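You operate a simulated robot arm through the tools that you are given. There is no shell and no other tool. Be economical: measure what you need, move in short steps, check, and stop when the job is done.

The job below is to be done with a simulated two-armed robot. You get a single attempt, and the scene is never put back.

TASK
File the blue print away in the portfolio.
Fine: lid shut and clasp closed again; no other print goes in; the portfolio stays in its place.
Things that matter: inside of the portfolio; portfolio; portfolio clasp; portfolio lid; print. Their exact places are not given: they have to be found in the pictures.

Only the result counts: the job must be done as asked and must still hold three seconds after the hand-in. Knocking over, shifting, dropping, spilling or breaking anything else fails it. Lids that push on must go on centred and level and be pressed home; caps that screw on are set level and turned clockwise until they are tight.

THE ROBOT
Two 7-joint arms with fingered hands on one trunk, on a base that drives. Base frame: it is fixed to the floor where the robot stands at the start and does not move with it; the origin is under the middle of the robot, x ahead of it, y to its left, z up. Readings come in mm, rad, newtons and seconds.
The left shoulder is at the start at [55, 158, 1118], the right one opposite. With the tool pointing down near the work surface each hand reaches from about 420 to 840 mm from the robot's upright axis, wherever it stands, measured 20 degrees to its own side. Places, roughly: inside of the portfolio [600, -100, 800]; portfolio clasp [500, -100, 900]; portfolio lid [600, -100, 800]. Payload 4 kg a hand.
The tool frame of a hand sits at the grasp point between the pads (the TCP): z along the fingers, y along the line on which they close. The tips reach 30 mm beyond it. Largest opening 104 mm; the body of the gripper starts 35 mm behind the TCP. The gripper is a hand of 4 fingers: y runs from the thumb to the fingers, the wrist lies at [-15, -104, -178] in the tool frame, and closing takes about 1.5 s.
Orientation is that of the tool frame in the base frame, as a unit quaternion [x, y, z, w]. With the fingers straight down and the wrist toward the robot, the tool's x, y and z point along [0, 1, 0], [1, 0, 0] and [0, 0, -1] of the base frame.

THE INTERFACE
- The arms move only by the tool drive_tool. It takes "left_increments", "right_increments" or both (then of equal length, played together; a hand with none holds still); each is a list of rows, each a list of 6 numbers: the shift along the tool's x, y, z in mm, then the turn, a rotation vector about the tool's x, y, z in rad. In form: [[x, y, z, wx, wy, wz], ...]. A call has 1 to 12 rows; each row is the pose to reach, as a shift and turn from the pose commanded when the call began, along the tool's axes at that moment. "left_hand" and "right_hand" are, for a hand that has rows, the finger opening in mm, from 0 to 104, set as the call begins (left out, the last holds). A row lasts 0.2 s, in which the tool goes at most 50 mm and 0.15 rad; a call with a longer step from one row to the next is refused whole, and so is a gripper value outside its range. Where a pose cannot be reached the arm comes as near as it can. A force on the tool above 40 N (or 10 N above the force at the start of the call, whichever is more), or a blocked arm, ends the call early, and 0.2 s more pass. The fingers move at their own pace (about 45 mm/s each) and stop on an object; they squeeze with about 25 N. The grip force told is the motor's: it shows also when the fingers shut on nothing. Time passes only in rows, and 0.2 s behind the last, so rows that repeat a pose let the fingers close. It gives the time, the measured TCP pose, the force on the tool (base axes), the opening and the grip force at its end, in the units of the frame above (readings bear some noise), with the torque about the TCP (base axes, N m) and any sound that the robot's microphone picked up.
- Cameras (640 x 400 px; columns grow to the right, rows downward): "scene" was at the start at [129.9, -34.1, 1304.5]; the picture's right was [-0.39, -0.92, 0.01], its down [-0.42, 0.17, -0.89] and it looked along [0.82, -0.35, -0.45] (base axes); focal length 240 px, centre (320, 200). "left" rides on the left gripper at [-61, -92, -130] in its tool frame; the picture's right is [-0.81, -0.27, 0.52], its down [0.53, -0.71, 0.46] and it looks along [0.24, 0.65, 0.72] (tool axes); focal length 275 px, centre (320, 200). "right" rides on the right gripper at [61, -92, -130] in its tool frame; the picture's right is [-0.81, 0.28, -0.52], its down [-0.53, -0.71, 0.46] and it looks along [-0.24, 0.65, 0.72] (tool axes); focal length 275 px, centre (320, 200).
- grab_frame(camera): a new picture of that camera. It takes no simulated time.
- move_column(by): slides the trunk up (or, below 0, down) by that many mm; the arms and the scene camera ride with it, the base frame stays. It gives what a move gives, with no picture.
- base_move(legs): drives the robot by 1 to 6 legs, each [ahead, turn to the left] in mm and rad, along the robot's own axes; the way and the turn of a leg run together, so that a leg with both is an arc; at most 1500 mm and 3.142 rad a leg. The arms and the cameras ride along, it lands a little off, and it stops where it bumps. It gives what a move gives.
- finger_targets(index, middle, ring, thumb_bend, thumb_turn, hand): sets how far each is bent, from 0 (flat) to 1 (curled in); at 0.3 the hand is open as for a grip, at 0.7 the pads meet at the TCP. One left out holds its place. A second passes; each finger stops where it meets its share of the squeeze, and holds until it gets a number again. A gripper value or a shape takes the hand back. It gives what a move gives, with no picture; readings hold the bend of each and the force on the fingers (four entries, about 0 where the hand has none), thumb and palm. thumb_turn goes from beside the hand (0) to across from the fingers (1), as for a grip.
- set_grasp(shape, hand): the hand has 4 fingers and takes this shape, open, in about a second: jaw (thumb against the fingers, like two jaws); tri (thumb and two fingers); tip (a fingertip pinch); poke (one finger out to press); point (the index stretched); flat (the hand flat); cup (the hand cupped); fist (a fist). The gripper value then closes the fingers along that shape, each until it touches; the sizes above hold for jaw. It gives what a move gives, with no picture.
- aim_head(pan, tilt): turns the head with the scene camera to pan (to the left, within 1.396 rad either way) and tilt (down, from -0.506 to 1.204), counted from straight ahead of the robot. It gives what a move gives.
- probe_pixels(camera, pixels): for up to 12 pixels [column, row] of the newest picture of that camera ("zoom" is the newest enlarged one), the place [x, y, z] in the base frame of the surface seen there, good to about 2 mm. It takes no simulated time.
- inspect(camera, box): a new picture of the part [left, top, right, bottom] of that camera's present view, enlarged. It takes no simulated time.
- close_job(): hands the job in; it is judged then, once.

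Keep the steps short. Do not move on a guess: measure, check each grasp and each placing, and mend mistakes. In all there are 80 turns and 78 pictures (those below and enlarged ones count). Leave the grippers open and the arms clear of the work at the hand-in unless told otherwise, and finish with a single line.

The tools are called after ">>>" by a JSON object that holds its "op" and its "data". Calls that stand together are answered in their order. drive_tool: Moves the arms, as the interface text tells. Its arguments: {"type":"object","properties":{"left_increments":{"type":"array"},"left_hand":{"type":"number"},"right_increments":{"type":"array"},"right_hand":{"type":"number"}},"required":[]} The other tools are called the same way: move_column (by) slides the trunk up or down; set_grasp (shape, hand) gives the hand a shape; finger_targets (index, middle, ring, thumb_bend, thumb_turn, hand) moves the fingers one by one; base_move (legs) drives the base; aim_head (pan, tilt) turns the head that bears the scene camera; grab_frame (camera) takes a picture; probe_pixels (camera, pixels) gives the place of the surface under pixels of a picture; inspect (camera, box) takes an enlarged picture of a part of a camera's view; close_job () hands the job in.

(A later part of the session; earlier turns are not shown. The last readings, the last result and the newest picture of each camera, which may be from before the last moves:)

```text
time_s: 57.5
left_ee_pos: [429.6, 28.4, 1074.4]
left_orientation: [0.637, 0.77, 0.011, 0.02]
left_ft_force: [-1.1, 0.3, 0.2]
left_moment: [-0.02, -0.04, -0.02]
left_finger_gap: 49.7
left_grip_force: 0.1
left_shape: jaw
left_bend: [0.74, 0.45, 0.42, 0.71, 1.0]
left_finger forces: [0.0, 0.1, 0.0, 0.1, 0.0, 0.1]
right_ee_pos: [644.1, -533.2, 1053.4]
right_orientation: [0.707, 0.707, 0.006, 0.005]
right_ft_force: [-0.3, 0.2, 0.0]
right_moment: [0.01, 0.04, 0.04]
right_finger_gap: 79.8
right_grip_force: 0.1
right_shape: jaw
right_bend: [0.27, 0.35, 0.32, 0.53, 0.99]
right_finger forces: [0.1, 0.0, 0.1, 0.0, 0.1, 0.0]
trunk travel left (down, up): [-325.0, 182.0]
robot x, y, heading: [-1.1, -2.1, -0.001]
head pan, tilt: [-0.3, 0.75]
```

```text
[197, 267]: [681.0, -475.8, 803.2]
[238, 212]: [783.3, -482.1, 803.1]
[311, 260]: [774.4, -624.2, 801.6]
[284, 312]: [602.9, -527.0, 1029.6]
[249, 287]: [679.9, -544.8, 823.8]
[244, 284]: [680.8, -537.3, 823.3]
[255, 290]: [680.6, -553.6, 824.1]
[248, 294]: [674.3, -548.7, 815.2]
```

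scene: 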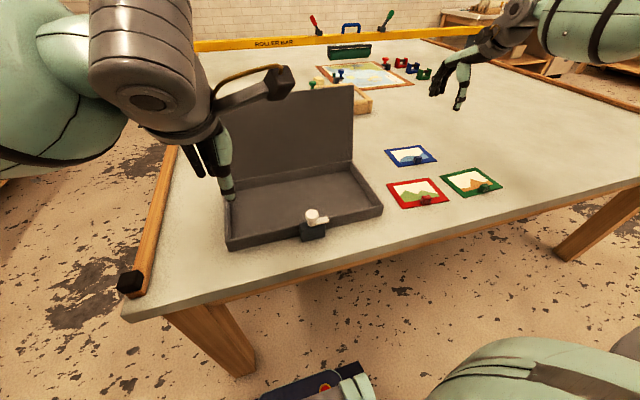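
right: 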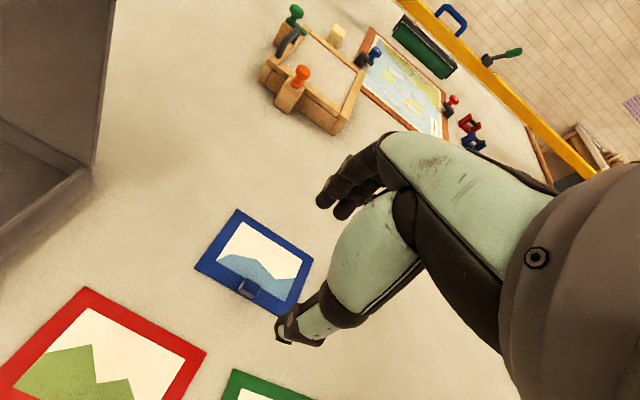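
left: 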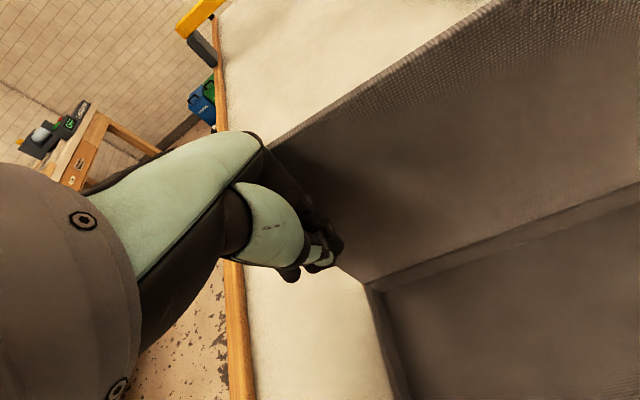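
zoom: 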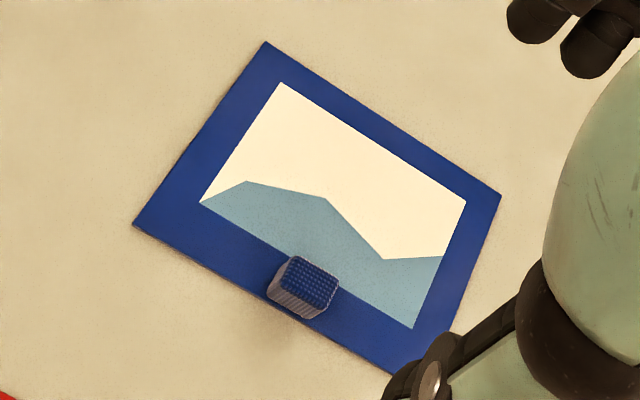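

The blue print is 102 × 142 mm with corners (681,−476), (783,−482), (774,−624); its knob is centred at about (682,−549), top z≈824. I go above it with the hand turned 0.06 rad to match and down to z≈862.

>>> {"op": "drive_tool", "data": {"right_increments": [[-5, 13, 30, 0, 0, 0.02], [-11, 26, 70, 0, 0, 0.04], [-16, 38, 110, 0, 0, 0.06], [-16, 38, 145, 0, 0, 0.06], [-16, 38, 170, 0, 0, 0.06], [-16, 38, 191, 0, 0, 0.06], [-16, 38, 191, 0, 0, 0.06]], "right_hand": 45}}

>>> {"op": "grab_frame", "data": {"camera": "right"}}

>>> {"op": "inspect", "data": {"camera": "scene", "box": [360, 90, 510, 210]}}

```text
time_s: 59.0
left_ee_pos: [431.3, 28.6, 1072.2]
left_orientation: [0.636, 0.771, 0.012, 0.02]
left_ft_force: [0.2, -0.2, 0.0]
left_moment: [-0.01, -0.03, 0.04]
left_finger_gap: 49.9
left_grip_force: 0.0
left_shape: jaw
left_bend: [0.74, 0.45, 0.42, 0.71, 1.0]
left_finger forces: [0.1, 0.0, 0.1, 0.0, 0.0, 0.1]
right_ee_pos: [667.7, -539.0, 872.6]
right_orientation: [0.728, 0.686, 0.006, 0.004]
right_ft_force: [0.0, -0.3, 0.3]
right_moment: [0.03, -0.02, 0.0]
right_finger_gap: 45.4
right_grip_force: 0.1
right_shape: jaw
right_bend: [0.74, 0.47, 0.44, 0.72, 1.0]
right_finger forces: [0.1, 0.0, 0.0, 0.1, 0.0, 0.1]
right hand out of reach, approached as far as the arm can: row 5, 6, 7
trunk travel left (down, up): [-325.0, 182.0]
robot x, y, heading: [-1.9, 2.1, 0.001]
head pan, tilt: [-0.3, 0.75]
```

```text
21 pictures are left
```

right: 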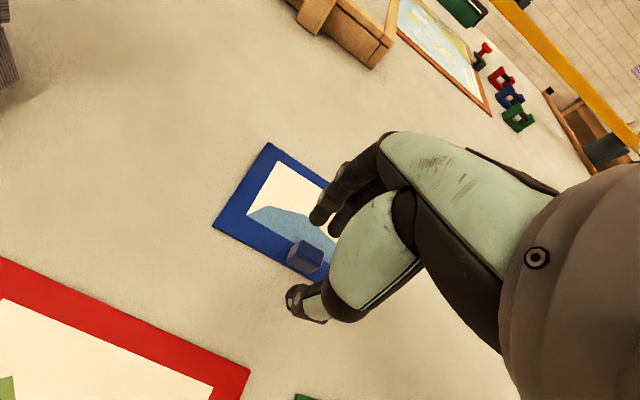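

```text
3.33 times, centred on (435, 150) of scene
```

zoom: 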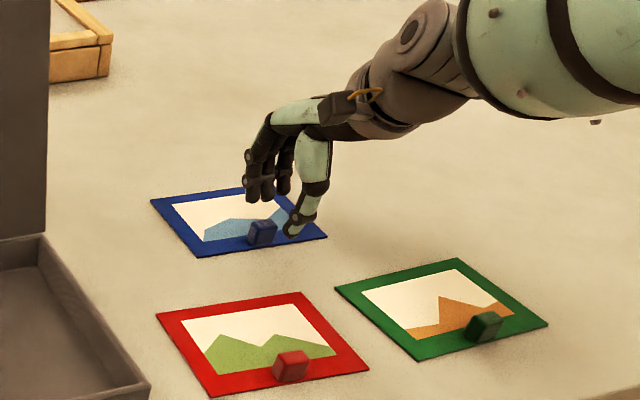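

The arm falls about 15 mm short. I raise the right hand a little, then drive the base 60 mm ahead (hands are well above the table things), and check.

>>> {"op": "drive_tool", "data": {"right_increments": [[0, -10, -30, 0, 0, 0], [0, -20, -60, 0, 0, 0], [0, -30, -90, 0, 0, 0]]}}

>>> {"op": "base_move", "data": {"legs": [[60, 0]]}}

>>> {"op": "grab_frame", "data": {"camera": "scene"}}

```text
time_s: 59.9
left_ee_pos: [430.8, 28.5, 1072.7]
left_orientation: [0.637, 0.771, 0.012, 0.021]
left_ft_force: [0.0, -0.6, 0.7]
left_moment: [-0.04, -0.05, 0.0]
left_finger_gap: 49.7
left_grip_force: 0.0
left_shape: jaw
left_bend: [0.74, 0.45, 0.42, 0.71, 1.0]
left_finger forces: [0.0, 0.0, 0.0, 0.0, 0.0, 0.0]
right_ee_pos: [635.9, -537.2, 964.1]
right_orientation: [0.728, 0.686, 0.006, 0.004]
right_ft_force: [1.0, 0.3, 0.1]
right_moment: [0.01, 0.01, -0.01]
right_finger_gap: 45.5
right_grip_force: 0.1
right_shape: jaw
right_bend: [0.74, 0.47, 0.44, 0.72, 1.0]
right_finger forces: [0.0, 0.1, 0.1, 0.0, 0.0, 0.0]
trunk travel left (down, up): [-325.0, 182.0]
robot x, y, heading: [1.8, -3.6, 0.002]
head pan, tilt: [-0.3, 0.75]
```

```text
time_s: 60.8
left_ee_pos: [489.5, 28.5, 1073.3]
left_orientation: [0.636, 0.771, 0.012, 0.021]
left_ft_force: [-0.8, -0.1, 0.3]
left_moment: [0.04, 0.0, 0.02]
left_finger_gap: 49.6
left_grip_force: 0.1
left_shape: jaw
left_bend: [0.74, 0.45, 0.42, 0.71, 1.0]
left_finger forces: [0.0, 0.0, 0.0, 0.1, 0.1, 0.0]
right_ee_pos: [695.3, -536.4, 962.1]
right_orientation: [0.728, 0.685, 0.005, 0.004]
right_ft_force: [0.7, 0.0, -0.3]
right_moment: [0.0, 0.0, 0.01]
right_finger_gap: 45.1
right_grip_force: 0.0
right_shape: jaw
right_bend: [0.74, 0.47, 0.44, 0.72, 1.0]
right_finger forces: [0.0, 0.1, 0.0, 0.0, 0.0, 0.0]
trunk travel left (down, up): [-325.0, 182.0]
robot x, y, heading: [58.5, -3.0, -0.001]
head pan, tilt: [-0.3, 0.75]
```

```text
19 pictures are left
```

scene: 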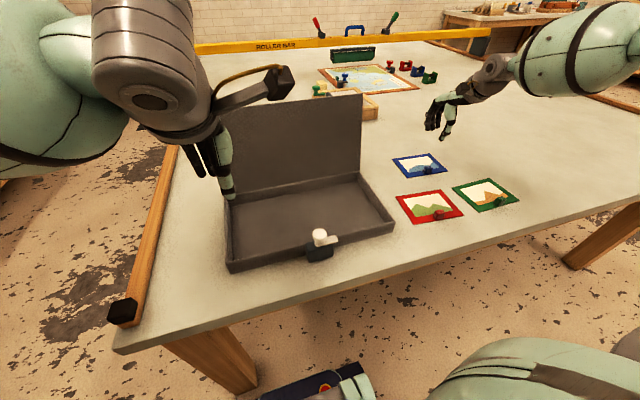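

Now within reach. I move over the knob and down to z≈850 with the fingers half open.

>>> {"op": "drive_tool", "data": {"right_increments": [[-7, -6, 30, 0, 0, 0], [-14, -12, 60, 0, 0, 0], [-14, -12, 90, 0, 0, 0], [-14, -12, 105, 0, 0, 0], [-14, -12, 112, 0, 0, 0], [-14, -12, 112, 0, 0, 0]]}}

>>> {"op": "inspect", "data": {"camera": "right", "box": [240, 130, 400, 330]}}

>>> {"op": "inspect", "data": {"camera": "scene", "box": [380, 120, 480, 200]}}

```text
time_s: 62.2
left_ee_pos: [478.1, 27.5, 1078.8]
left_orientation: [0.639, 0.769, 0.012, 0.027]
left_ft_force: [0.0, -0.7, 0.4]
left_moment: [-0.01, 0.02, 0.0]
left_finger_gap: 49.9
left_grip_force: 0.0
left_shape: jaw
left_bend: [0.74, 0.45, 0.42, 0.71, 1.0]
left_finger forces: [0.0, 0.0, 0.0, 0.0, 0.0, 0.1]
right_ee_pos: [675.2, -549.0, 854.1]
right_orientation: [0.727, 0.686, 0.011, 0.008]
right_ft_force: [0.6, -0.3, -0.4]
right_moment: [0.02, -0.01, 0.01]
right_finger_gap: 45.0
right_grip_force: 0.0
right_shape: jaw
right_bend: [0.74, 0.47, 0.44, 0.72, 1.0]
right_finger forces: [0.0, 0.1, 0.0, 0.0, 0.0, 0.0]
trunk travel left (down, up): [-325.0, 182.0]
robot x, y, heading: [60.2, 0.1, 0.002]
head pan, tilt: [-0.3, 0.75]
```

```text
2.00 times, centred on (320, 230) of right
```

zoom: 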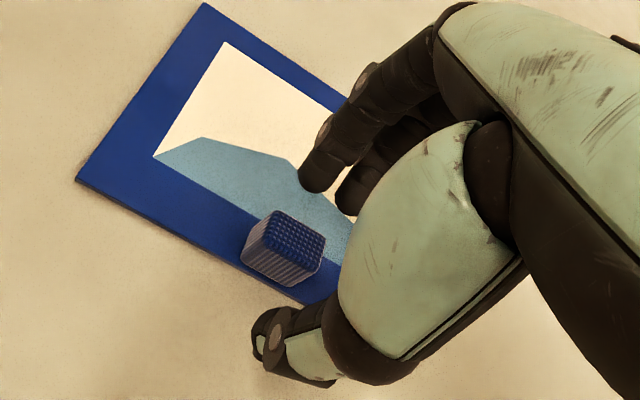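

```text
5.00 times, centred on (430, 160) of scene
```

zoom: 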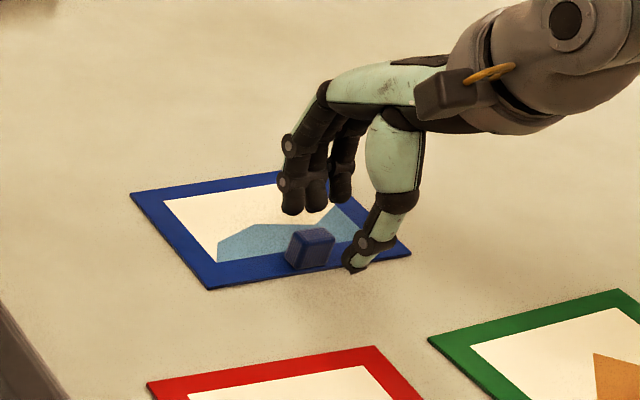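

The knob seems to lie left (+y) of the thumb. I measure both.

>>> {"op": "probe_pixels", "data": {"camera": "zoom", "pixels": [[320, 237], [290, 240], [330, 233], [300, 258], [325, 255], [372, 245], [352, 262], [291, 200], [316, 200], [340, 190]]}}

>>> {"op": "probe_pixels", "data": {"camera": "right", "pixels": [[300, 248], [306, 243], [312, 255], [294, 238], [300, 265], [297, 285]]}}

```text
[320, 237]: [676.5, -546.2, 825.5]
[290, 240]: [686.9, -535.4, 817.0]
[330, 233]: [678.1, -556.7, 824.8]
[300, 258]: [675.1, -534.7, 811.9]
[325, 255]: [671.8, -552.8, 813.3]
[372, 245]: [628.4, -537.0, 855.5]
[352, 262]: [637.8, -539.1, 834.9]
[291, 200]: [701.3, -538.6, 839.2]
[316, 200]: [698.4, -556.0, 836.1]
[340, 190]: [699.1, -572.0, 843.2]
```

```text
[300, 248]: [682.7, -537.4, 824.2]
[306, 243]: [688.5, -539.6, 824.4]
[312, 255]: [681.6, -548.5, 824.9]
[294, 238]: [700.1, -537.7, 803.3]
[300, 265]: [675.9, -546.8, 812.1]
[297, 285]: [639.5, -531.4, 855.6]
```

Knob centre (681,−546), top 824; thumb at y≈−538, index/middle at −538/−556: good alignment. I shift 6 mm ahead and lower 16 mm, then close.

>>> {"op": "drive_tool", "data": {"right_increments": [[1, 6, 8, 0, 0, 0], [1, 6, 16, 0, 0, 0], [1, 6, 16, 0, 0, 0]]}}

>>> {"op": "drive_tool", "data": {"right_increments": [[0, 0, 0, 0, 0, 0], [0, 0, 0, 0, 0, 0], [0, 0, 0, 0, 0, 0], [0, 0, 0, 0, 0, 0], [0, 0, 0, 0, 0, 0], [0, 0, 0, 0, 0, 0], [0, 0, 0, 0, 0, 0]], "right_hand": 0}}

>>> {"op": "inspect", "data": {"camera": "scene", "box": [380, 120, 480, 200]}}

```text
time_s: 63.0
left_ee_pos: [478.5, 25.5, 1077.2]
left_orientation: [0.639, 0.769, 0.012, 0.026]
left_ft_force: [-0.1, 0.5, -0.2]
left_moment: [0.0, -0.01, -0.01]
left_finger_gap: 49.9
left_grip_force: 0.0
left_shape: jaw
left_bend: [0.74, 0.45, 0.42, 0.71, 1.0]
left_finger forces: [0.0, 0.0, 0.0, 0.0, 0.1, 0.0]
right_ee_pos: [682.4, -548.8, 838.8]
right_orientation: [0.728, 0.685, 0.01, 0.006]
right_ft_force: [-0.2, -0.1, 0.4]
right_moment: [-0.01, -0.03, -0.03]
right_finger_gap: 44.9
right_grip_force: 0.0
right_shape: jaw
right_bend: [0.74, 0.47, 0.44, 0.72, 1.0]
right_finger forces: [0.1, 0.1, 0.0, 0.0, 0.0, 0.0]
trunk travel left (down, up): [-325.0, 182.0]
robot x, y, heading: [57.1, 2.6, -0.001]
head pan, tilt: [-0.3, 0.75]
```

```text
time_s: 64.6
left_ee_pos: [478.3, 26.6, 1076.8]
left_orientation: [0.639, 0.769, 0.013, 0.026]
left_ft_force: [0.7, 0.1, -0.6]
left_moment: [-0.01, 0.0, -0.02]
left_finger_gap: 49.9
left_grip_force: 0.1
left_shape: jaw
left_bend: [0.74, 0.45, 0.42, 0.71, 1.0]
left_finger forces: [0.0, 0.0, 0.0, 0.0, 0.1, 0.0]
right_ee_pos: [682.5, -549.0, 839.0]
right_orientation: [0.728, 0.686, 0.01, 0.007]
right_ft_force: [-0.5, 0.9, 0.0]
right_moment: [-0.02, -0.03, 0.02]
right_finger_gap: 11.1
right_grip_force: 25.2
right_shape: jaw
right_bend: [0.72, 0.63, 0.7, 0.74, 1.0]
right_finger forces: [13.7, 7.7, 0.1, 0.0, 21.5, 0.0]
trunk travel left (down, up): [-325.0, 182.0]
robot x, y, heading: [59.8, -4.7, 0.005]
head pan, tilt: [-0.3, 0.75]
```

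```text
5.00 times, centred on (430, 160) of scene
```

zoom: 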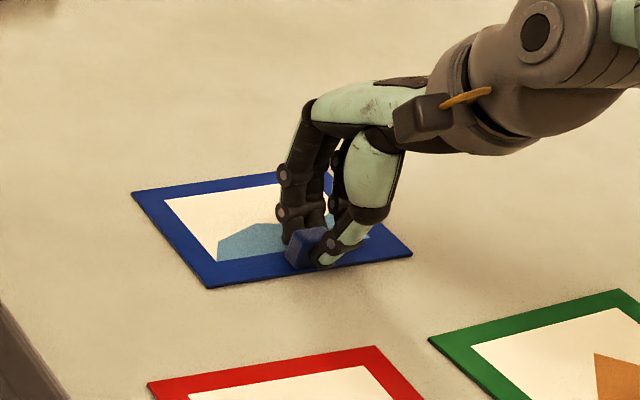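

Good grip (thumb 21 N, index 14, middle 8). I lift 150 mm and check that the print hangs well; the left hand goes aside meanwhile.

>>> {"op": "drive_tool", "data": {"right_increments": [[0, 0, -10, 0, 0, 0], [0, 0, -25, 0, 0, 0], [0, 0, -45, 0, 0, 0], [0, 0, -70, 0, 0, 0], [0, 0, -95, 0, 0, 0], [0, 0, -120, 0, 0, 0], [0, 0, -145, 0, 0, 0], [0, 0, -160, 0, 0, 0], [0, 0, -160, 0, 0, 0]], "left_increments": [[20, 0, 0, 0, 0, 0], [40, 0, 0, 0, 0, 0], [60, 0, 0, 0, 0, 0], [80, 0, 0, 0, 0, 0], [100, 0, 0, 0, 0, 0], [120, 0, 0, 0, 0, 0], [140, 0, 0, 0, 0, 0], [140, 0, 0, 0, 0, 0], [140, 0, 0, 0, 0, 0]]}}

>>> {"op": "grab_frame", "data": {"camera": "scene"}}

```text
time_s: 66.6
left_ee_pos: [451.8, 166.9, 1074.6]
left_orientation: [0.636, 0.771, 0.016, 0.025]
left_ft_force: [-0.1, 0.4, -0.1]
left_moment: [0.02, 0.0, 0.0]
left_finger_gap: 50.0
left_grip_force: 0.0
left_shape: jaw
left_bend: [0.74, 0.45, 0.42, 0.71, 1.0]
left_finger forces: [0.0, 0.0, 0.0, 0.0, 0.1, 0.0]
right_ee_pos: [677.3, -549.5, 999.9]
right_orientation: [0.727, 0.686, 0.009, 0.008]
right_ft_force: [-0.1, -0.3, -1.2]
right_moment: [-0.01, 0.0, -0.01]
right_finger_gap: 11.0
right_grip_force: 25.2
right_shape: jaw
right_bend: [0.72, 0.63, 0.7, 0.74, 1.0]
right_finger forces: [14.3, 7.8, 0.0, 0.0, 22.2, 0.1]
trunk travel left (down, up): [-325.0, 182.0]
robot x, y, heading: [60.0, -2.8, -0.0]
head pan, tilt: [-0.3, 0.75]
```

```text
15 pictures are left
```

scene: 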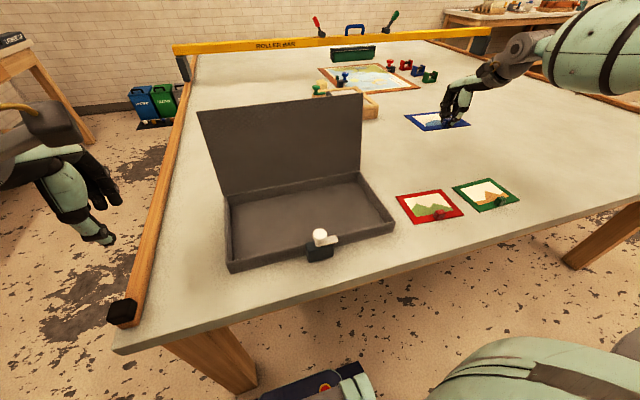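

The print hangs level. I carry it back and left over the tray, coming back first so as to keep off the lid.

>>> {"op": "drive_tool", "data": {"right_increments": [[25, -38, 0, 0, 0, -0.02], [50, -76, 0, 0, 0, -0.04], [78, -112, 0, 0, 0, -0.06], [115, -140, 0, 0, 0, -0.06], [160, -144, 0, 0, 0, -0.06], [207, -144, 0, 0, 0, -0.06], [254, -144, 0, 0, 0, -0.06], [301, -144, 0, 0, 0, -0.06], [348, -144, 0, 0, 0, -0.06], [391, -144, 0, 0, 0, -0.06], [391, -144, 0, 0, 0, -0.06]]}}

>>> {"op": "grab_frame", "data": {"camera": "scene"}}

```text
time_s: 69.0
left_ee_pos: [452.1, 165.9, 1076.8]
left_orientation: [0.637, 0.77, 0.016, 0.024]
left_ft_force: [-1.1, -0.3, -0.5]
left_moment: [0.0, 0.01, 0.02]
left_finger_gap: 49.8
left_grip_force: 0.1
left_shape: jaw
left_bend: [0.74, 0.45, 0.42, 0.71, 1.0]
left_finger forces: [0.1, 0.1, 0.1, 0.0, 0.1, 0.0]
right_ee_pos: [557.1, -152.1, 998.4]
right_orientation: [0.707, 0.708, 0.009, 0.006]
right_ft_force: [-0.2, 0.5, 0.1]
right_moment: [-0.02, 0.03, -0.03]
right_finger_gap: 11.2
right_grip_force: 24.9
right_shape: jaw
right_bend: [0.72, 0.63, 0.7, 0.74, 1.0]
right_finger forces: [14.3, 7.7, 0.1, 0.1, 21.9, 0.0]
trunk travel left (down, up): [-325.0, 182.0]
robot x, y, heading: [57.8, -3.2, -0.002]
head pan, tilt: [-0.3, 0.75]
```

```text
14 pictures are left
```

scene: 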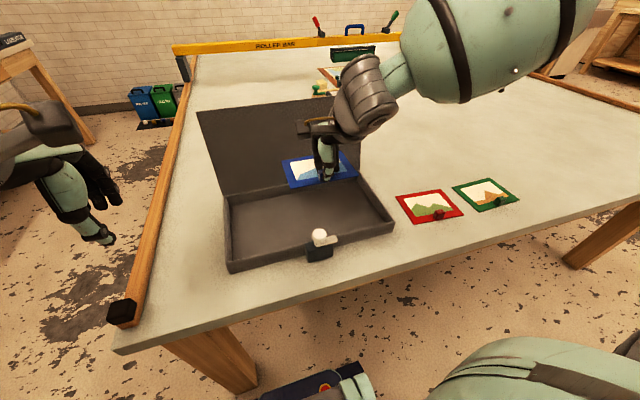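

The print is over the tray's middle. I lower it until it lies on the floor (TCP ≈846).

>>> {"op": "drive_tool", "data": {"right_increments": [[0, 0, 35, 0, 0, 0], [0, 0, 70, 0, 0, 0], [0, 0, 100, 0, 0, 0], [0, 0, 125, 0, 0, 0], [0, 0, 140, 0, 0, 0], [0, 0, 147, 0, 0, 0], [0, 0, 151, 0, 0, 0], [0, 0, 151, 0, 0, 0]]}}

>>> {"op": "inspect", "data": {"camera": "scene", "box": [210, 120, 410, 270]}}

>>> {"op": "probe_pixels", "data": {"camera": "zoom", "pixels": [[270, 185], [240, 190], [215, 200], [250, 220], [265, 250], [150, 250], [440, 180], [420, 160]]}}

```text
time_s: 70.8
left_ee_pos: [451.7, 166.5, 1077.0]
left_orientation: [0.637, 0.771, 0.015, 0.024]
left_ft_force: [-0.5, 0.6, 0.1]
left_moment: [0.01, 0.01, 0.01]
left_finger_gap: 49.8
left_grip_force: 0.1
left_shape: jaw
left_bend: [0.74, 0.45, 0.42, 0.71, 1.0]
left_finger forces: [0.0, 0.1, 0.0, 0.0, 0.1, 0.0]
right_ee_pos: [560.3, -150.5, 847.9]
right_orientation: [0.706, 0.708, 0.009, 0.008]
right_ft_force: [-0.5, 0.1, 0.4]
right_moment: [0.01, 0.01, 0.0]
right_finger_gap: 11.0
right_grip_force: 25.4
right_shape: jaw
right_bend: [0.72, 0.63, 0.7, 0.74, 1.0]
right_finger forces: [14.3, 7.8, 0.1, 0.0, 21.8, 0.0]
trunk travel left (down, up): [-325.0, 182.0]
robot x, y, heading: [60.7, -1.2, -0.003]
head pan, tilt: [-0.3, 0.75]
```

```text
2.67 times, centred on (310, 195) of scene
```

zoom: 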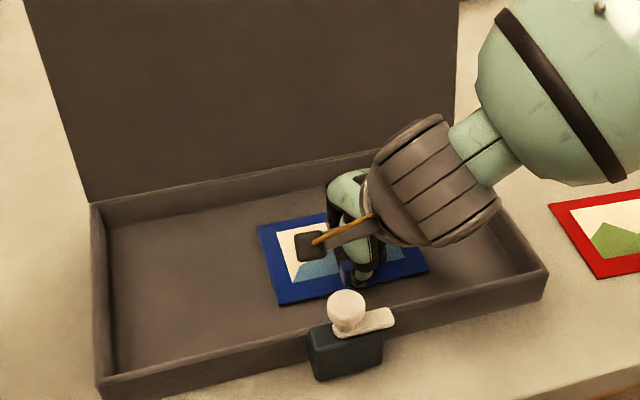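

```text
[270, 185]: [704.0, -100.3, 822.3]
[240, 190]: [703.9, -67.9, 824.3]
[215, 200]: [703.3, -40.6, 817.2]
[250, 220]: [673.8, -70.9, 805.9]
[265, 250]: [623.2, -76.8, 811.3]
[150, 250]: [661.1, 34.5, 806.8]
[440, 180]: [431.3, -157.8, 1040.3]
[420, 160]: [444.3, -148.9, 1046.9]
```

The print top reads z≈811 over a floor at ≈806.5: practically down. I lower 2 mm more, open, wait, and lift straight up.

>>> {"op": "drive_tool", "data": {"right_increments": [[0, 0, 1, 0, 0, 0], [0, 0, 2, 0, 0, 0], [0, 0, 2, 0, 0, 0]]}}

>>> {"op": "drive_tool", "data": {"right_increments": [[0, 0, 0, 0, 0, 0], [0, 0, 0, 0, 0, 0], [0, 0, 0, 0, 0, 0], [0, 0, 0, 0, 0, 0], [0, 0, -15, 0, 0, 0], [0, 0, -40, 0, 0, 0], [0, 0, -80, 0, 0, 0], [0, 0, -120, 0, 0, 0], [0, 0, -165, 0, 0, 0], [0, 0, -210, 0, 0, 0], [0, 0, -255, 0, 0, 0], [0, 0, -255, 0, 0, 0]], "right_hand": 45}}

>>> {"op": "grab_frame", "data": {"camera": "scene"}}

>>> {"op": "probe_pixels", "data": {"camera": "scene", "pixels": [[308, 205], [320, 222], [240, 262], [385, 230], [300, 130], [300, 170], [200, 115], [355, 100]]}}

```text
time_s: 71.6
left_ee_pos: [453.5, 167.4, 1076.5]
left_orientation: [0.637, 0.77, 0.014, 0.024]
left_ft_force: [0.5, -0.4, -0.2]
left_moment: [-0.03, 0.01, -0.02]
left_finger_gap: 49.9
left_grip_force: 0.1
left_shape: jaw
left_bend: [0.74, 0.45, 0.42, 0.71, 1.0]
left_finger forces: [0.0, 0.0, 0.1, 0.0, 0.0, 0.0]
right_ee_pos: [560.7, -148.8, 844.7]
right_orientation: [0.706, 0.708, 0.009, 0.007]
right_ft_force: [-0.6, 0.2, 0.4]
right_moment: [-0.01, -0.03, 0.02]
right_finger_gap: 11.1
right_grip_force: 24.9
right_shape: jaw
right_bend: [0.72, 0.63, 0.7, 0.74, 1.0]
right_finger forces: [14.2, 7.5, 0.0, 0.1, 22.0, 0.0]
trunk travel left (down, up): [-325.0, 182.0]
robot x, y, heading: [57.8, 0.6, 0.001]
head pan, tilt: [-0.3, 0.75]
```

```text
time_s: 74.2
left_ee_pos: [454.3, 167.7, 1076.2]
left_orientation: [0.637, 0.77, 0.015, 0.024]
left_ft_force: [0.9, -0.2, -0.3]
left_moment: [0.0, 0.04, -0.02]
left_finger_gap: 49.8
left_grip_force: 0.0
left_shape: jaw
left_bend: [0.74, 0.45, 0.42, 0.71, 1.0]
left_finger forces: [0.0, 0.1, 0.0, 0.0, 0.0, 0.0]
right_ee_pos: [555.3, -150.9, 1100.4]
right_orientation: [0.706, 0.708, 0.009, 0.007]
right_ft_force: [0.4, 0.4, -0.8]
right_moment: [0.0, -0.04, -0.02]
right_finger_gap: 44.8
right_grip_force: 0.1
right_shape: jaw
right_bend: [0.74, 0.47, 0.44, 0.72, 1.0]
right_finger forces: [0.1, 0.0, 0.0, 0.0, 0.0, 0.1]
trunk travel left (down, up): [-325.0, 182.0]
robot x, y, heading: [62.1, 0.9, -0.001]
head pan, tilt: [-0.3, 0.75]
```

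```text
12 pictures are left
```

scene: 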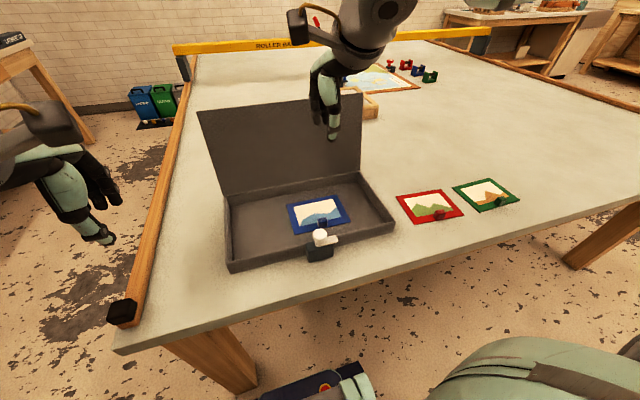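

```text
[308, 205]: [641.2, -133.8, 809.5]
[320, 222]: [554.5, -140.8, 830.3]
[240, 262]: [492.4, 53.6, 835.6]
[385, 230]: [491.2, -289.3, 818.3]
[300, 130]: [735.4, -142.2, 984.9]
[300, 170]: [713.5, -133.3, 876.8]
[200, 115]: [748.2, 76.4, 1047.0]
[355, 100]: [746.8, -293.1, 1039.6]
```

The blue print lies in the tray, portfolio still in place (front x≈492). The lid leans at about 101° and keeps its position by hinge friction. Next I bring the right hand over the lid's top edge (x≈747, z≈1047) at y≈−80, open astride it, to pull it forward.

>>> {"op": "drive_tool", "data": {"right_increments": [[10, 28, 0, 0, 0, 0], [20, 56, 0, 0, 0, 0], [30, 84, 0, 0, 0, 0], [41, 112, 0, 0, 0, 0], [51, 140, 0, 0, 0, 0], [61, 168, 0, 0, 0, 0], [71, 193, 0, 0, 0, 0], [71, 193, 20, 0, 0, 0], [71, 193, 42, 0, 0, 0], [71, 193, 42, 0, 0, 0]], "right_hand": 70}}

>>> {"op": "inspect", "data": {"camera": "scene", "box": [190, 60, 400, 200]}}

```text
time_s: 76.4
left_ee_pos: [452.7, 166.6, 1076.2]
left_orientation: [0.637, 0.77, 0.015, 0.024]
left_ft_force: [-0.3, -0.3, 0.1]
left_moment: [-0.02, -0.01, -0.01]
left_finger_gap: 50.2
left_grip_force: 0.0
left_shape: jaw
left_bend: [0.74, 0.45, 0.42, 0.71, 1.0]
left_finger forces: [0.0, 0.0, 0.0, 0.0, 0.0, 0.0]
right_ee_pos: [694.4, -136.2, 1071.8]
right_orientation: [0.707, 0.707, 0.009, 0.008]
right_ft_force: [0.6, 0.6, 0.1]
right_moment: [0.02, 0.02, 0.0]
right_finger_gap: 69.8
right_grip_force: 0.1
right_shape: jaw
right_bend: [0.28, 0.38, 0.35, 0.6, 0.99]
right_finger forces: [0.0, 0.1, 0.0, 0.0, 0.0, 0.0]
right hand out of reach, approached as far as the arm can: row 4, 5, 6, 7, 8, 9, 10
trunk travel left (down, up): [-325.0, 182.0]
robot x, y, heading: [59.2, -2.0, -0.004]
head pan, tilt: [-0.3, 0.75]
```

```text
2.86 times, centred on (295, 130) of scene
```

zoom: 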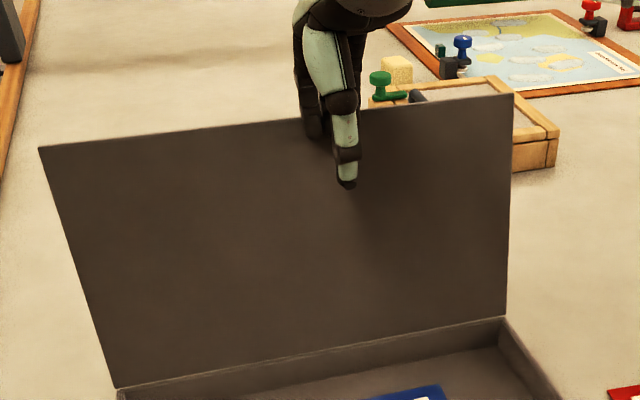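

Short by 55 mm. I raise the hand above the lid's edge, then drive the base another 60 mm ahead, watching for contact.

>>> {"op": "drive_tool", "data": {"right_increments": [[0, -10, -10, 0, 0, 0], [10, -15, -20, 0, 0, 0], [20, -20, -30, 0, 0, 0], [20, -20, -36, 0, 0, 0]]}}

>>> {"op": "base_move", "data": {"legs": [[75, 0]]}}

```text
time_s: 77.4
left_ee_pos: [451.8, 166.3, 1075.5]
left_orientation: [0.637, 0.77, 0.015, 0.024]
left_ft_force: [-0.2, -0.2, -0.3]
left_moment: [0.0, -0.05, -0.01]
left_finger_gap: 49.8
left_grip_force: 0.1
left_shape: jaw
left_bend: [0.74, 0.45, 0.42, 0.71, 1.0]
left_finger forces: [0.0, 0.0, 0.1, 0.0, 0.0, 0.0]
right_ee_pos: [674.8, -122.6, 1102.5]
right_orientation: [0.706, 0.708, 0.01, 0.007]
right_ft_force: [0.4, 0.2, 0.2]
right_moment: [-0.06, 0.02, 0.03]
right_finger_gap: 70.0
right_grip_force: 0.0
right_shape: jaw
right_bend: [0.28, 0.38, 0.35, 0.6, 0.99]
right_finger forces: [0.1, 0.0, 0.0, 0.0, 0.0, 0.0]
right hand out of reach, approached as far as the arm can: row 3, 4
trunk travel left (down, up): [-325.0, 182.0]
robot x, y, heading: [59.4, 1.6, 0.0]
head pan, tilt: [-0.3, 0.75]
```

```text
time_s: 78.5
left_ee_pos: [510.1, 165.7, 1073.5]
left_orientation: [0.635, 0.772, 0.012, 0.02]
left_ft_force: [0.7, -0.2, -1.0]
left_moment: [-0.03, 0.06, -0.01]
left_finger_gap: 50.0
left_grip_force: 0.1
left_shape: jaw
left_bend: [0.74, 0.45, 0.42, 0.71, 1.0]
left_finger forces: [0.0, 0.1, 0.0, 0.0, 0.1, 0.0]
right_ee_pos: [733.7, -122.3, 1095.3]
right_orientation: [0.705, 0.709, 0.007, 0.005]
right_ft_force: [1.2, 0.7, -1.4]
right_moment: [0.02, 0.09, 0.0]
right_finger_gap: 69.9
right_grip_force: 0.1
right_shape: jaw
right_bend: [0.28, 0.38, 0.35, 0.6, 0.99]
right_finger forces: [0.1, 0.1, 0.1, 0.1, 0.1, 0.0]
trunk travel left (down, up): [-325.0, 182.0]
robot x, y, heading: [110.0, 2.2, 0.013]
head pan, tilt: [-0.3, 0.75]
```

The base stopped at x≈110 (perhaps at the table edge). The hand is now at (734,−122,1095). I check that nothing shifted, and lower it astride the lid edge.

>>> {"op": "drive_tool", "data": {"right_increments": [[8, 8, 0, 0, 0, 0], [14, 16, 0, 0, 0, 0], [14, 16, 15, 0, 0, 0], [14, 16, 30, 0, 0, 0], [14, 16, 45, 0, 0, 0], [14, 16, 45, 0, 0, 0]]}}

>>> {"op": "grab_frame", "data": {"camera": "scene"}}

>>> {"op": "probe_pixels", "data": {"camera": "scene", "pixels": [[250, 279], [395, 240], [340, 145], [230, 130], [365, 120], [350, 215], [322, 245], [430, 222]]}}

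```text
time_s: 79.9
left_ee_pos: [503.2, 167.3, 1075.1]
left_orientation: [0.636, 0.771, 0.014, 0.024]
left_ft_force: [0.8, 0.0, -0.1]
left_moment: [0.0, 0.0, -0.02]
left_finger_gap: 49.8
left_grip_force: 0.0
left_shape: jaw
left_bend: [0.74, 0.45, 0.42, 0.71, 1.0]
left_finger forces: [0.1, 0.0, 0.1, 0.0, 0.0, 0.1]
right_ee_pos: [735.6, -117.0, 1054.8]
right_orientation: [0.705, 0.709, 0.01, 0.006]
right_ft_force: [0.3, 0.2, 0.4]
right_moment: [-0.01, -0.03, -0.02]
right_finger_gap: 70.1
right_grip_force: 0.2
right_shape: jaw
right_bend: [0.28, 0.38, 0.35, 0.6, 0.99]
right_finger forces: [0.0, 0.0, 0.0, 0.1, 0.1, 0.0]
right hand out of reach, approached as far as the arm can: row 1, 2, 3, 4, 5, 6
trunk travel left (down, up): [-325.0, 182.0]
robot x, y, heading: [108.7, 2.3, 0.019]
head pan, tilt: [-0.3, 0.75]
```

```text
10 pictures are left
```

scene: 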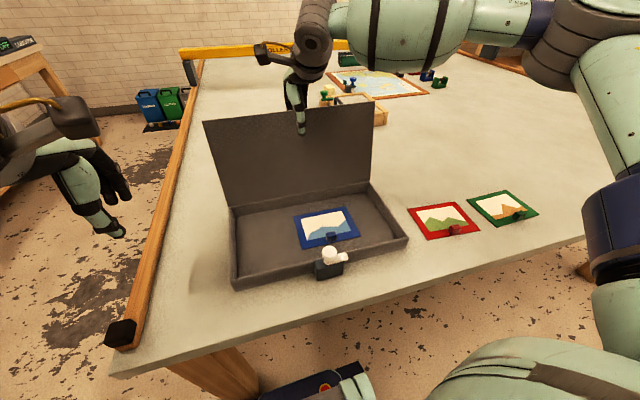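

```text
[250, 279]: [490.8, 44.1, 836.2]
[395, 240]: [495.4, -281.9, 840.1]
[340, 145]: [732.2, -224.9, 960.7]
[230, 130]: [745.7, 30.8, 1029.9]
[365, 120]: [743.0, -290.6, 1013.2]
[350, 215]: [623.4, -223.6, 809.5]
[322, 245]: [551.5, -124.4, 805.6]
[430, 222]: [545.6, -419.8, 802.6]
```

Nothing else moved. The fingers are behind and the thumb before the lid's edge. I close loosely (30 mm) and draw the lid toward the robot, about 105 mm.

>>> {"op": "drive_tool", "data": {"right_increments": [[0, 0, 0, 0, 0, 0], [0, 0, 0, 0, 0, 0], [0, 0, 0, 0, 0, 0], [0, 0, 0, 0, 0, 0], [0, -18, -1, 0, 0, 0], [0, -36, -2, 0, 0, 0], [0, -54, -2, 0, 0, 0], [0, -72, -1, 0, 0, 0], [0, -90, 1, 0, 0, 0], [0, -105, 3, 0, 0, 0], [0, -105, 3, 0, 0, 0]], "right_hand": 30}}

>>> {"op": "grab_frame", "data": {"camera": "scene"}}

>>> {"op": "probe_pixels", "data": {"camera": "scene", "pixels": [[250, 279], [395, 240], [340, 145], [230, 150], [365, 140], [230, 185]]}}

```text
time_s: 82.3
left_ee_pos: [502.6, 166.0, 1075.3]
left_orientation: [0.635, 0.772, 0.015, 0.024]
left_ft_force: [0.0, -0.6, 0.4]
left_moment: [0.03, 0.0, 0.02]
left_finger_gap: 49.8
left_grip_force: 0.0
left_shape: jaw
left_bend: [0.74, 0.45, 0.42, 0.71, 1.0]
left_finger forces: [0.0, 0.0, 0.0, 0.0, 0.0, 0.1]
right_ee_pos: [631.3, -118.3, 1050.5]
right_orientation: [0.706, 0.708, 0.01, 0.006]
right_ft_force: [0.5, 0.2, -0.3]
right_moment: [-0.04, -0.01, 0.0]
right_finger_gap: 30.3
right_grip_force: 0.1
right_shape: jaw
right_bend: [0.74, 0.54, 0.52, 0.74, 1.0]
right_finger forces: [0.1, 0.1, 0.0, 0.1, 0.0, 0.1]
trunk travel left (down, up): [-325.0, 182.0]
robot x, y, heading: [106.7, -1.1, 0.02]
head pan, tilt: [-0.3, 0.75]
```

```text
9 pictures are left
```

scene: 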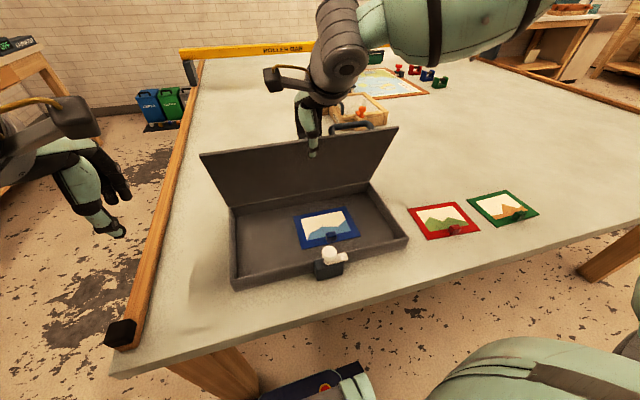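

```text
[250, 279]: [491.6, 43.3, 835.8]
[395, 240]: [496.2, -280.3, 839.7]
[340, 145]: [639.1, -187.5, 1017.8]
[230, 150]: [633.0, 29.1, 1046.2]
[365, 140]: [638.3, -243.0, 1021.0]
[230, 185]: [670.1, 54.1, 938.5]
```

The lid is at about 69° and stays. I slide the hand off along the lid's plane, close the fingers, pass over the edge to behind it (y≈−90, clear of the handle).

>>> {"op": "drive_tool", "data": {"right_increments": [[0, -7, -20, 0, 0, 0], [0, -15, -40, 0, 0, 0], [0, -22, -60, 0, 0, 0], [14, -10, -68, 0, 0, 0], [28, 15, -68, 0, 0, 0], [28, 45, -68, 0, 0, 0], [28, 70, -65, 0, 0, 0], [28, 70, -40, 0, 0, 0], [28, 70, -10, 0, 0, 0], [28, 70, 8, 0, 0, 0], [28, 70, 8, 0, 0, 0]], "right_hand": 30}}

>>> {"op": "inspect", "data": {"camera": "scene", "box": [190, 60, 420, 290]}}

```text
time_s: 84.7
left_ee_pos: [502.3, 167.6, 1075.8]
left_orientation: [0.635, 0.772, 0.015, 0.023]
left_ft_force: [-0.1, 0.8, 0.6]
left_moment: [-0.01, -0.02, 0.01]
left_finger_gap: 49.8
left_grip_force: 0.1
left_shape: jaw
left_bend: [0.74, 0.45, 0.42, 0.71, 1.0]
left_finger forces: [0.1, 0.0, 0.0, 0.0, 0.0, 0.0]
right_ee_pos: [699.1, -94.8, 1043.8]
right_orientation: [0.705, 0.709, 0.011, 0.007]
right_ft_force: [0.1, 0.1, 0.6]
right_moment: [0.01, 0.03, 0.02]
right_finger_gap: 30.4
right_grip_force: 0.0
right_shape: jaw
right_bend: [0.74, 0.54, 0.52, 0.74, 1.0]
right_finger forces: [0.0, 0.1, 0.1, 0.0, 0.0, 0.1]
right hand out of reach, approached as far as the arm can: row 7, 8, 9, 10, 11
trunk travel left (down, up): [-325.0, 182.0]
robot x, y, heading: [105.6, -2.9, 0.021]
head pan, tilt: [-0.3, 0.75]
```

```text
1.74 times, centred on (305, 175) of scene
```

zoom: 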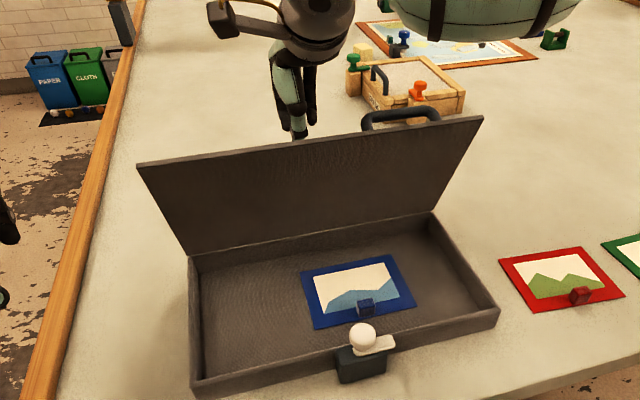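

The hand is behind the lid. I sweep back and down along the closing arc to about 30°, then check.

>>> {"op": "drive_tool", "data": {"right_increments": [[0, -17, 10, 0, 0, 0], [0, -34, 21, 0, 0, 0], [0, -51, 31, 0, 0, 0], [0, -63, 38, 0, 0, 0], [0, -75, 45, 0, 0, 0], [0, -86, 52, 0, 0, 0], [0, -95, 60, 0, 0, 0], [0, -105, 69, 0, 0, 0], [0, -113, 79, 0, 0, 0]]}}

>>> {"op": "grab_frame", "data": {"camera": "scene"}}

>>> {"op": "probe_pixels", "data": {"camera": "scene", "pixels": [[250, 279], [395, 240], [240, 205], [380, 195], [340, 190], [340, 262]]}}

```text
time_s: 86.7
left_ee_pos: [503.7, 167.3, 1075.6]
left_orientation: [0.635, 0.772, 0.015, 0.024]
left_ft_force: [0.0, -0.5, -0.3]
left_moment: [-0.02, -0.01, -0.04]
left_finger_gap: 49.9
left_grip_force: 0.2
left_shape: jaw
left_bend: [0.74, 0.45, 0.42, 0.71, 1.0]
left_finger forces: [0.0, 0.1, 0.0, 0.0, 0.0, 0.0]
right_ee_pos: [586.7, -94.8, 963.1]
right_orientation: [0.706, 0.709, 0.009, 0.006]
right_ft_force: [0.4, 0.4, 0.4]
right_moment: [-0.04, -0.02, 0.02]
right_finger_gap: 29.9
right_grip_force: 0.0
right_shape: jaw
right_bend: [0.74, 0.54, 0.52, 0.74, 1.0]
right_finger forces: [0.0, 0.0, 0.0, 0.1, 0.0, 0.0]
trunk travel left (down, up): [-325.0, 182.0]
robot x, y, heading: [109.5, -2.7, 0.024]
head pan, tilt: [-0.3, 0.75]
```

```text
7 pictures are left
```

scene: 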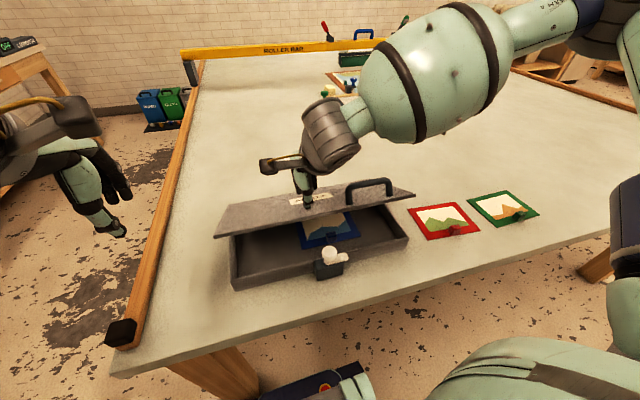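

```text
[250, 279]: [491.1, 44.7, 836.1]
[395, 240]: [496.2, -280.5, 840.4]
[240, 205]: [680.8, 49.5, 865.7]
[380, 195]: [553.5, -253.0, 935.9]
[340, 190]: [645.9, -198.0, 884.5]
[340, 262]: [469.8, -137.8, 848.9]
```

Closing well, portfolio unmoved. I press on down to the shut position (TCP z≈881).

>>> {"op": "drive_tool", "data": {"right_increments": [[0, -7, 12, 0, 0, 0], [0, -14, 24, 0, 0, 0], [0, -20, 36, 0, 0, 0], [0, -25, 48, 0, 0, 0], [0, -28, 60, 0, 0, 0], [0, -30, 70, 0, 0, 0], [0, -30, 77, 0, 0, 0], [0, -30, 81, 0, 0, 0], [0, -30, 84, 0, 0, 0]]}}

>>> {"op": "inspect", "data": {"camera": "scene", "box": [210, 160, 430, 300]}}

>>> {"op": "probe_pixels", "data": {"camera": "zoom", "pixels": [[85, 335], [120, 290], [540, 220], [350, 245], [380, 262], [450, 255], [250, 285]]}}

```text
time_s: 88.7
left_ee_pos: [503.1, 165.3, 1076.3]
left_orientation: [0.636, 0.771, 0.015, 0.024]
left_ft_force: [0.3, -0.1, 0.2]
left_moment: [0.02, 0.02, 0.03]
left_finger_gap: 49.9
left_grip_force: 0.1
left_shape: jaw
left_bend: [0.74, 0.45, 0.42, 0.71, 1.0]
left_finger forces: [0.0, 0.0, 0.0, 0.0, 0.1, 0.0]
right_ee_pos: [561.1, -105.7, 884.9]
right_orientation: [0.705, 0.709, 0.01, 0.007]
right_ft_force: [-0.6, 0.2, -0.8]
right_moment: [0.01, -0.02, 0.03]
right_finger_gap: 30.1
right_grip_force: 0.0
right_shape: jaw
right_bend: [0.74, 0.54, 0.52, 0.74, 1.0]
right_finger forces: [0.0, 0.1, 0.1, 0.0, 0.0, 0.1]
right hand out of reach, approached as far as the arm can: row 6, 7, 8, 9
trunk travel left (down, up): [-325.0, 182.0]
robot x, y, heading: [112.0, 0.6, 0.021]
head pan, tilt: [-0.3, 0.75]
```

```text
2.86 times, centred on (320, 230) of scene
```

zoom: 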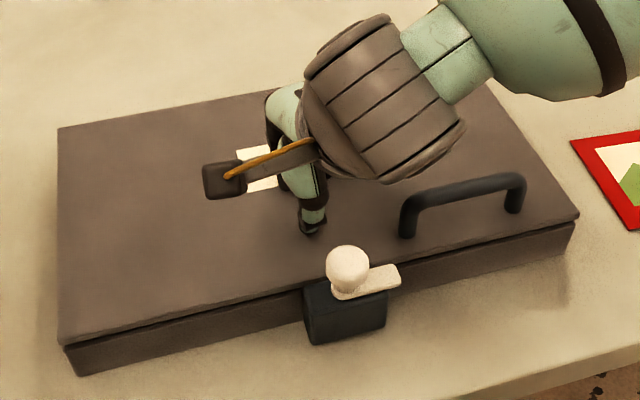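

```text
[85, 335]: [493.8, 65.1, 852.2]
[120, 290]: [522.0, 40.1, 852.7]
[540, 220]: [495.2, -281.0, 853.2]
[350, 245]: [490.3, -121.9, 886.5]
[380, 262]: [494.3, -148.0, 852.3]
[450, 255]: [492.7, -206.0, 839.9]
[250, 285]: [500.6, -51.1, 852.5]
```

The lid is all but shut (front z≈852). The robot now stands too near for the clasp, so I raise the hand and drive the base back to its start place.

>>> {"op": "drive_tool", "data": {"right_increments": [[0, 0, -40, 0, 0, 0], [0, 0, -80, 0, 0, 0], [0, 0, -120, 0, 0, 0], [0, 0, -150, 0, 0, 0]]}}

>>> {"op": "base_move", "data": {"legs": [[-110, -0.02]]}}

```text
time_s: 89.7
left_ee_pos: [502.3, 167.5, 1076.3]
left_orientation: [0.636, 0.771, 0.014, 0.023]
left_ft_force: [0.2, -0.4, -1.0]
left_moment: [-0.02, -0.05, 0.0]
left_finger_gap: 50.0
left_grip_force: 0.0
left_shape: jaw
left_bend: [0.74, 0.45, 0.42, 0.71, 1.0]
left_finger forces: [0.0, 0.0, 0.0, 0.0, 0.0, 0.0]
right_ee_pos: [555.7, -103.8, 1036.1]
right_orientation: [0.705, 0.709, 0.01, 0.006]
right_ft_force: [0.3, 0.0, 0.5]
right_moment: [0.01, 0.03, 0.01]
right_finger_gap: 29.8
right_grip_force: 0.1
right_shape: jaw
right_bend: [0.74, 0.54, 0.52, 0.74, 1.0]
right_finger forces: [0.0, 0.1, 0.0, 0.0, 0.0, 0.0]
trunk travel left (down, up): [-325.0, 182.0]
robot x, y, heading: [112.1, -4.0, 0.021]
head pan, tilt: [-0.3, 0.75]
```

```text
time_s: 90.9
left_ee_pos: [416.1, 157.0, 1066.5]
left_orientation: [0.643, 0.766, 0.006, 0.014]
left_ft_force: [0.9, 0.9, -1.2]
left_moment: [-0.01, 0.07, 0.01]
left_finger_gap: 49.9
left_grip_force: 0.1
left_shape: jaw
left_bend: [0.74, 0.45, 0.42, 0.71, 1.0]
left_finger forces: [0.0, 0.0, 0.1, 0.0, 0.1, 0.1]
right_ee_pos: [465.7, -114.8, 1024.5]
right_orientation: [0.713, 0.701, 0.0, -0.001]
right_ft_force: [0.5, -0.5, -0.5]
right_moment: [0.01, 0.09, 0.02]
right_finger_gap: 30.2
right_grip_force: 0.0
right_shape: jaw
right_bend: [0.74, 0.54, 0.52, 0.74, 1.0]
right_finger forces: [0.1, 0.0, 0.1, 0.0, 0.0, 0.0]
trunk travel left (down, up): [-325.0, 182.0]
robot x, y, heading: [-0.1, -2.1, 0.003]
head pan, tilt: [-0.3, 0.75]
```

Back at x≈0. I press the lid fully home near its front middle (x≈545, y≈−100), in small steps.

>>> {"op": "drive_tool", "data": {"right_increments": [[4, 25, 20, 0, 0, 0], [8, 50, 50, 0, 0, 0], [14, 79, 85, 0, 0, 0], [14, 79, 115, 0, 0, 0], [14, 79, 135, 0, 0, 0], [14, 79, 141, 0, 0, 0], [14, 79, 145, 0, 0, 0], [14, 79, 149, 0, 0, 0], [14, 79, 153, 0, 0, 0]], "right_hand": 0}}

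```text
time_s: 92.9
left_ee_pos: [394.3, 157.9, 1075.4]
left_orientation: [0.643, 0.765, 0.014, 0.024]
left_ft_force: [0.2, -0.1, -0.3]
left_moment: [-0.01, -0.02, 0.02]
left_finger_gap: 49.9
left_grip_force: 0.0
left_shape: jaw
left_bend: [0.74, 0.45, 0.42, 0.71, 1.0]
left_finger forces: [0.0, 0.0, 0.1, 0.0, 0.0, 0.0]
right_ee_pos: [520.0, -119.1, 896.5]
right_orientation: [0.714, 0.7, 0.009, 0.007]
right_ft_force: [-0.1, -0.5, 0.2]
right_moment: [-0.05, 0.02, -0.01]
right_finger_gap: 0.0
right_grip_force: 24.9
right_shape: jaw
right_bend: [0.7, 0.7, 0.7, 0.47, 1.0]
right_finger forces: [0.0, 0.0, 0.1, 0.1, 0.1, 0.0]
right hand out of reach, approached as far as the arm can: row 4, 5, 6, 7, 8, 9
trunk travel left (down, up): [-325.0, 182.0]
robot x, y, heading: [-4.0, -3.5, -0.0]
head pan, tilt: [-0.3, 0.75]
```

The arm balks there; I press nearer, at about (515,−140).

>>> {"op": "drive_tool", "data": {"right_increments": [[-10, -3, 5, 0, 0, 0], [-20, -5, 10, 0, 0, 0], [-20, -5, 14, 0, 0, 0], [-20, -5, 17, 0, 0, 0], [-20, -5, 20, 0, 0, 0], [-20, -5, 23, 0, 0, 0]]}}

```text
time_s: 94.3
left_ee_pos: [393.3, 156.8, 1077.4]
left_orientation: [0.642, 0.766, 0.014, 0.024]
left_ft_force: [-0.1, 0.1, 0.2]
left_moment: [0.0, -0.02, 0.01]
left_finger_gap: 49.8
left_grip_force: 0.1
left_shape: jaw
left_bend: [0.74, 0.45, 0.42, 0.71, 1.0]
left_finger forces: [0.0, 0.1, 0.0, 0.1, 0.0, 0.0]
right_ee_pos: [515.1, -138.1, 878.4]
right_orientation: [0.713, 0.701, 0.014, 0.011]
right_ft_force: [1.3, -5.5, 34.1]
right_moment: [-0.16, -0.09, -0.01]
right_finger_gap: 0.0
right_grip_force: 24.9
right_shape: jaw
right_bend: [0.7, 0.7, 0.7, 0.47, 1.0]
right_finger forces: [0.0, 0.0, 1.1, 0.1, 0.0, 0.0]
trunk travel left (down, up): [-325.0, 182.0]
robot x, y, heading: [-1.1, -0.0, 0.0]
head pan, tilt: [-0.3, 0.75]
```

Pressed home with 34 N (tips at z≈849). Next up and over the knob (478,−110) with the hand open, then down to the grasp height z≈889.

>>> {"op": "drive_tool", "data": {"right_increments": [[0, 0, -35, 0, 0, 0], [0, 0, -75, 0, 0, 0], [14, -18, -85, 0, 0, 0], [28, -36, -85, 0, 0, -0.02], [28, -36, -85, 0, 0, -0.02], [28, -36, -85, 0, 0, -0.02], [28, -36, -60, 0, 0, -0.02], [28, -36, -35, 0, 0, -0.02], [28, -36, -11, 0, 0, -0.02], [28, -36, -11, 0, 0, -0.02]], "right_hand": 104}}

>>> {"op": "grab_frame", "data": {"camera": "right"}}

>>> {"op": "probe_pixels", "data": {"camera": "right", "pixels": [[310, 240], [305, 250], [320, 260], [270, 260], [180, 230], [120, 150], [200, 180], [297, 245]]}}

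```text
time_s: 96.5
left_ee_pos: [394.9, 158.2, 1074.8]
left_orientation: [0.642, 0.766, 0.016, 0.023]
left_ft_force: [0.7, -0.2, 0.1]
left_moment: [0.01, -0.02, -0.04]
left_finger_gap: 49.9
left_grip_force: 0.1
left_shape: jaw
left_bend: [0.74, 0.45, 0.42, 0.71, 1.0]
left_finger forces: [0.0, 0.0, 0.0, 0.0, 0.1, 0.0]
right_ee_pos: [479.2, -113.0, 885.7]
right_orientation: [0.706, 0.708, 0.009, 0.007]
right_ft_force: [-0.4, 0.5, 0.1]
right_moment: [-0.01, -0.01, 0.0]
right_finger_gap: 103.7
right_grip_force: 0.1
right_shape: jaw
right_bend: [0.3, 0.3, 0.3, 0.3, 0.98]
right_finger forces: [0.1, 0.0, 0.0, 0.0, 0.0, 0.0]
right hand out of reach, approached as far as the arm can: row 9, 10
trunk travel left (down, up): [-325.0, 182.0]
robot x, y, heading: [-2.7, -2.0, 0.004]
head pan, tilt: [-0.3, 0.75]
```

```text
5 pictures are left
```

right: 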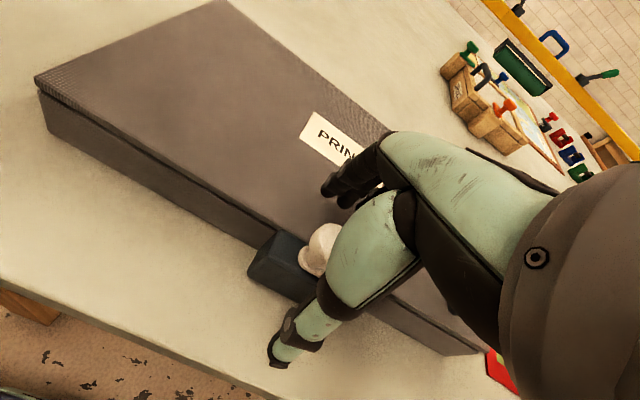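

```text
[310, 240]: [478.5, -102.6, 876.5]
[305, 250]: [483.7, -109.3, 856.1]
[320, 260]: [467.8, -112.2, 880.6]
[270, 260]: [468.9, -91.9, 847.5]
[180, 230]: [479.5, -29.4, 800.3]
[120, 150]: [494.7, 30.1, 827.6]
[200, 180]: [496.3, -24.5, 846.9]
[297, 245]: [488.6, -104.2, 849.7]
```

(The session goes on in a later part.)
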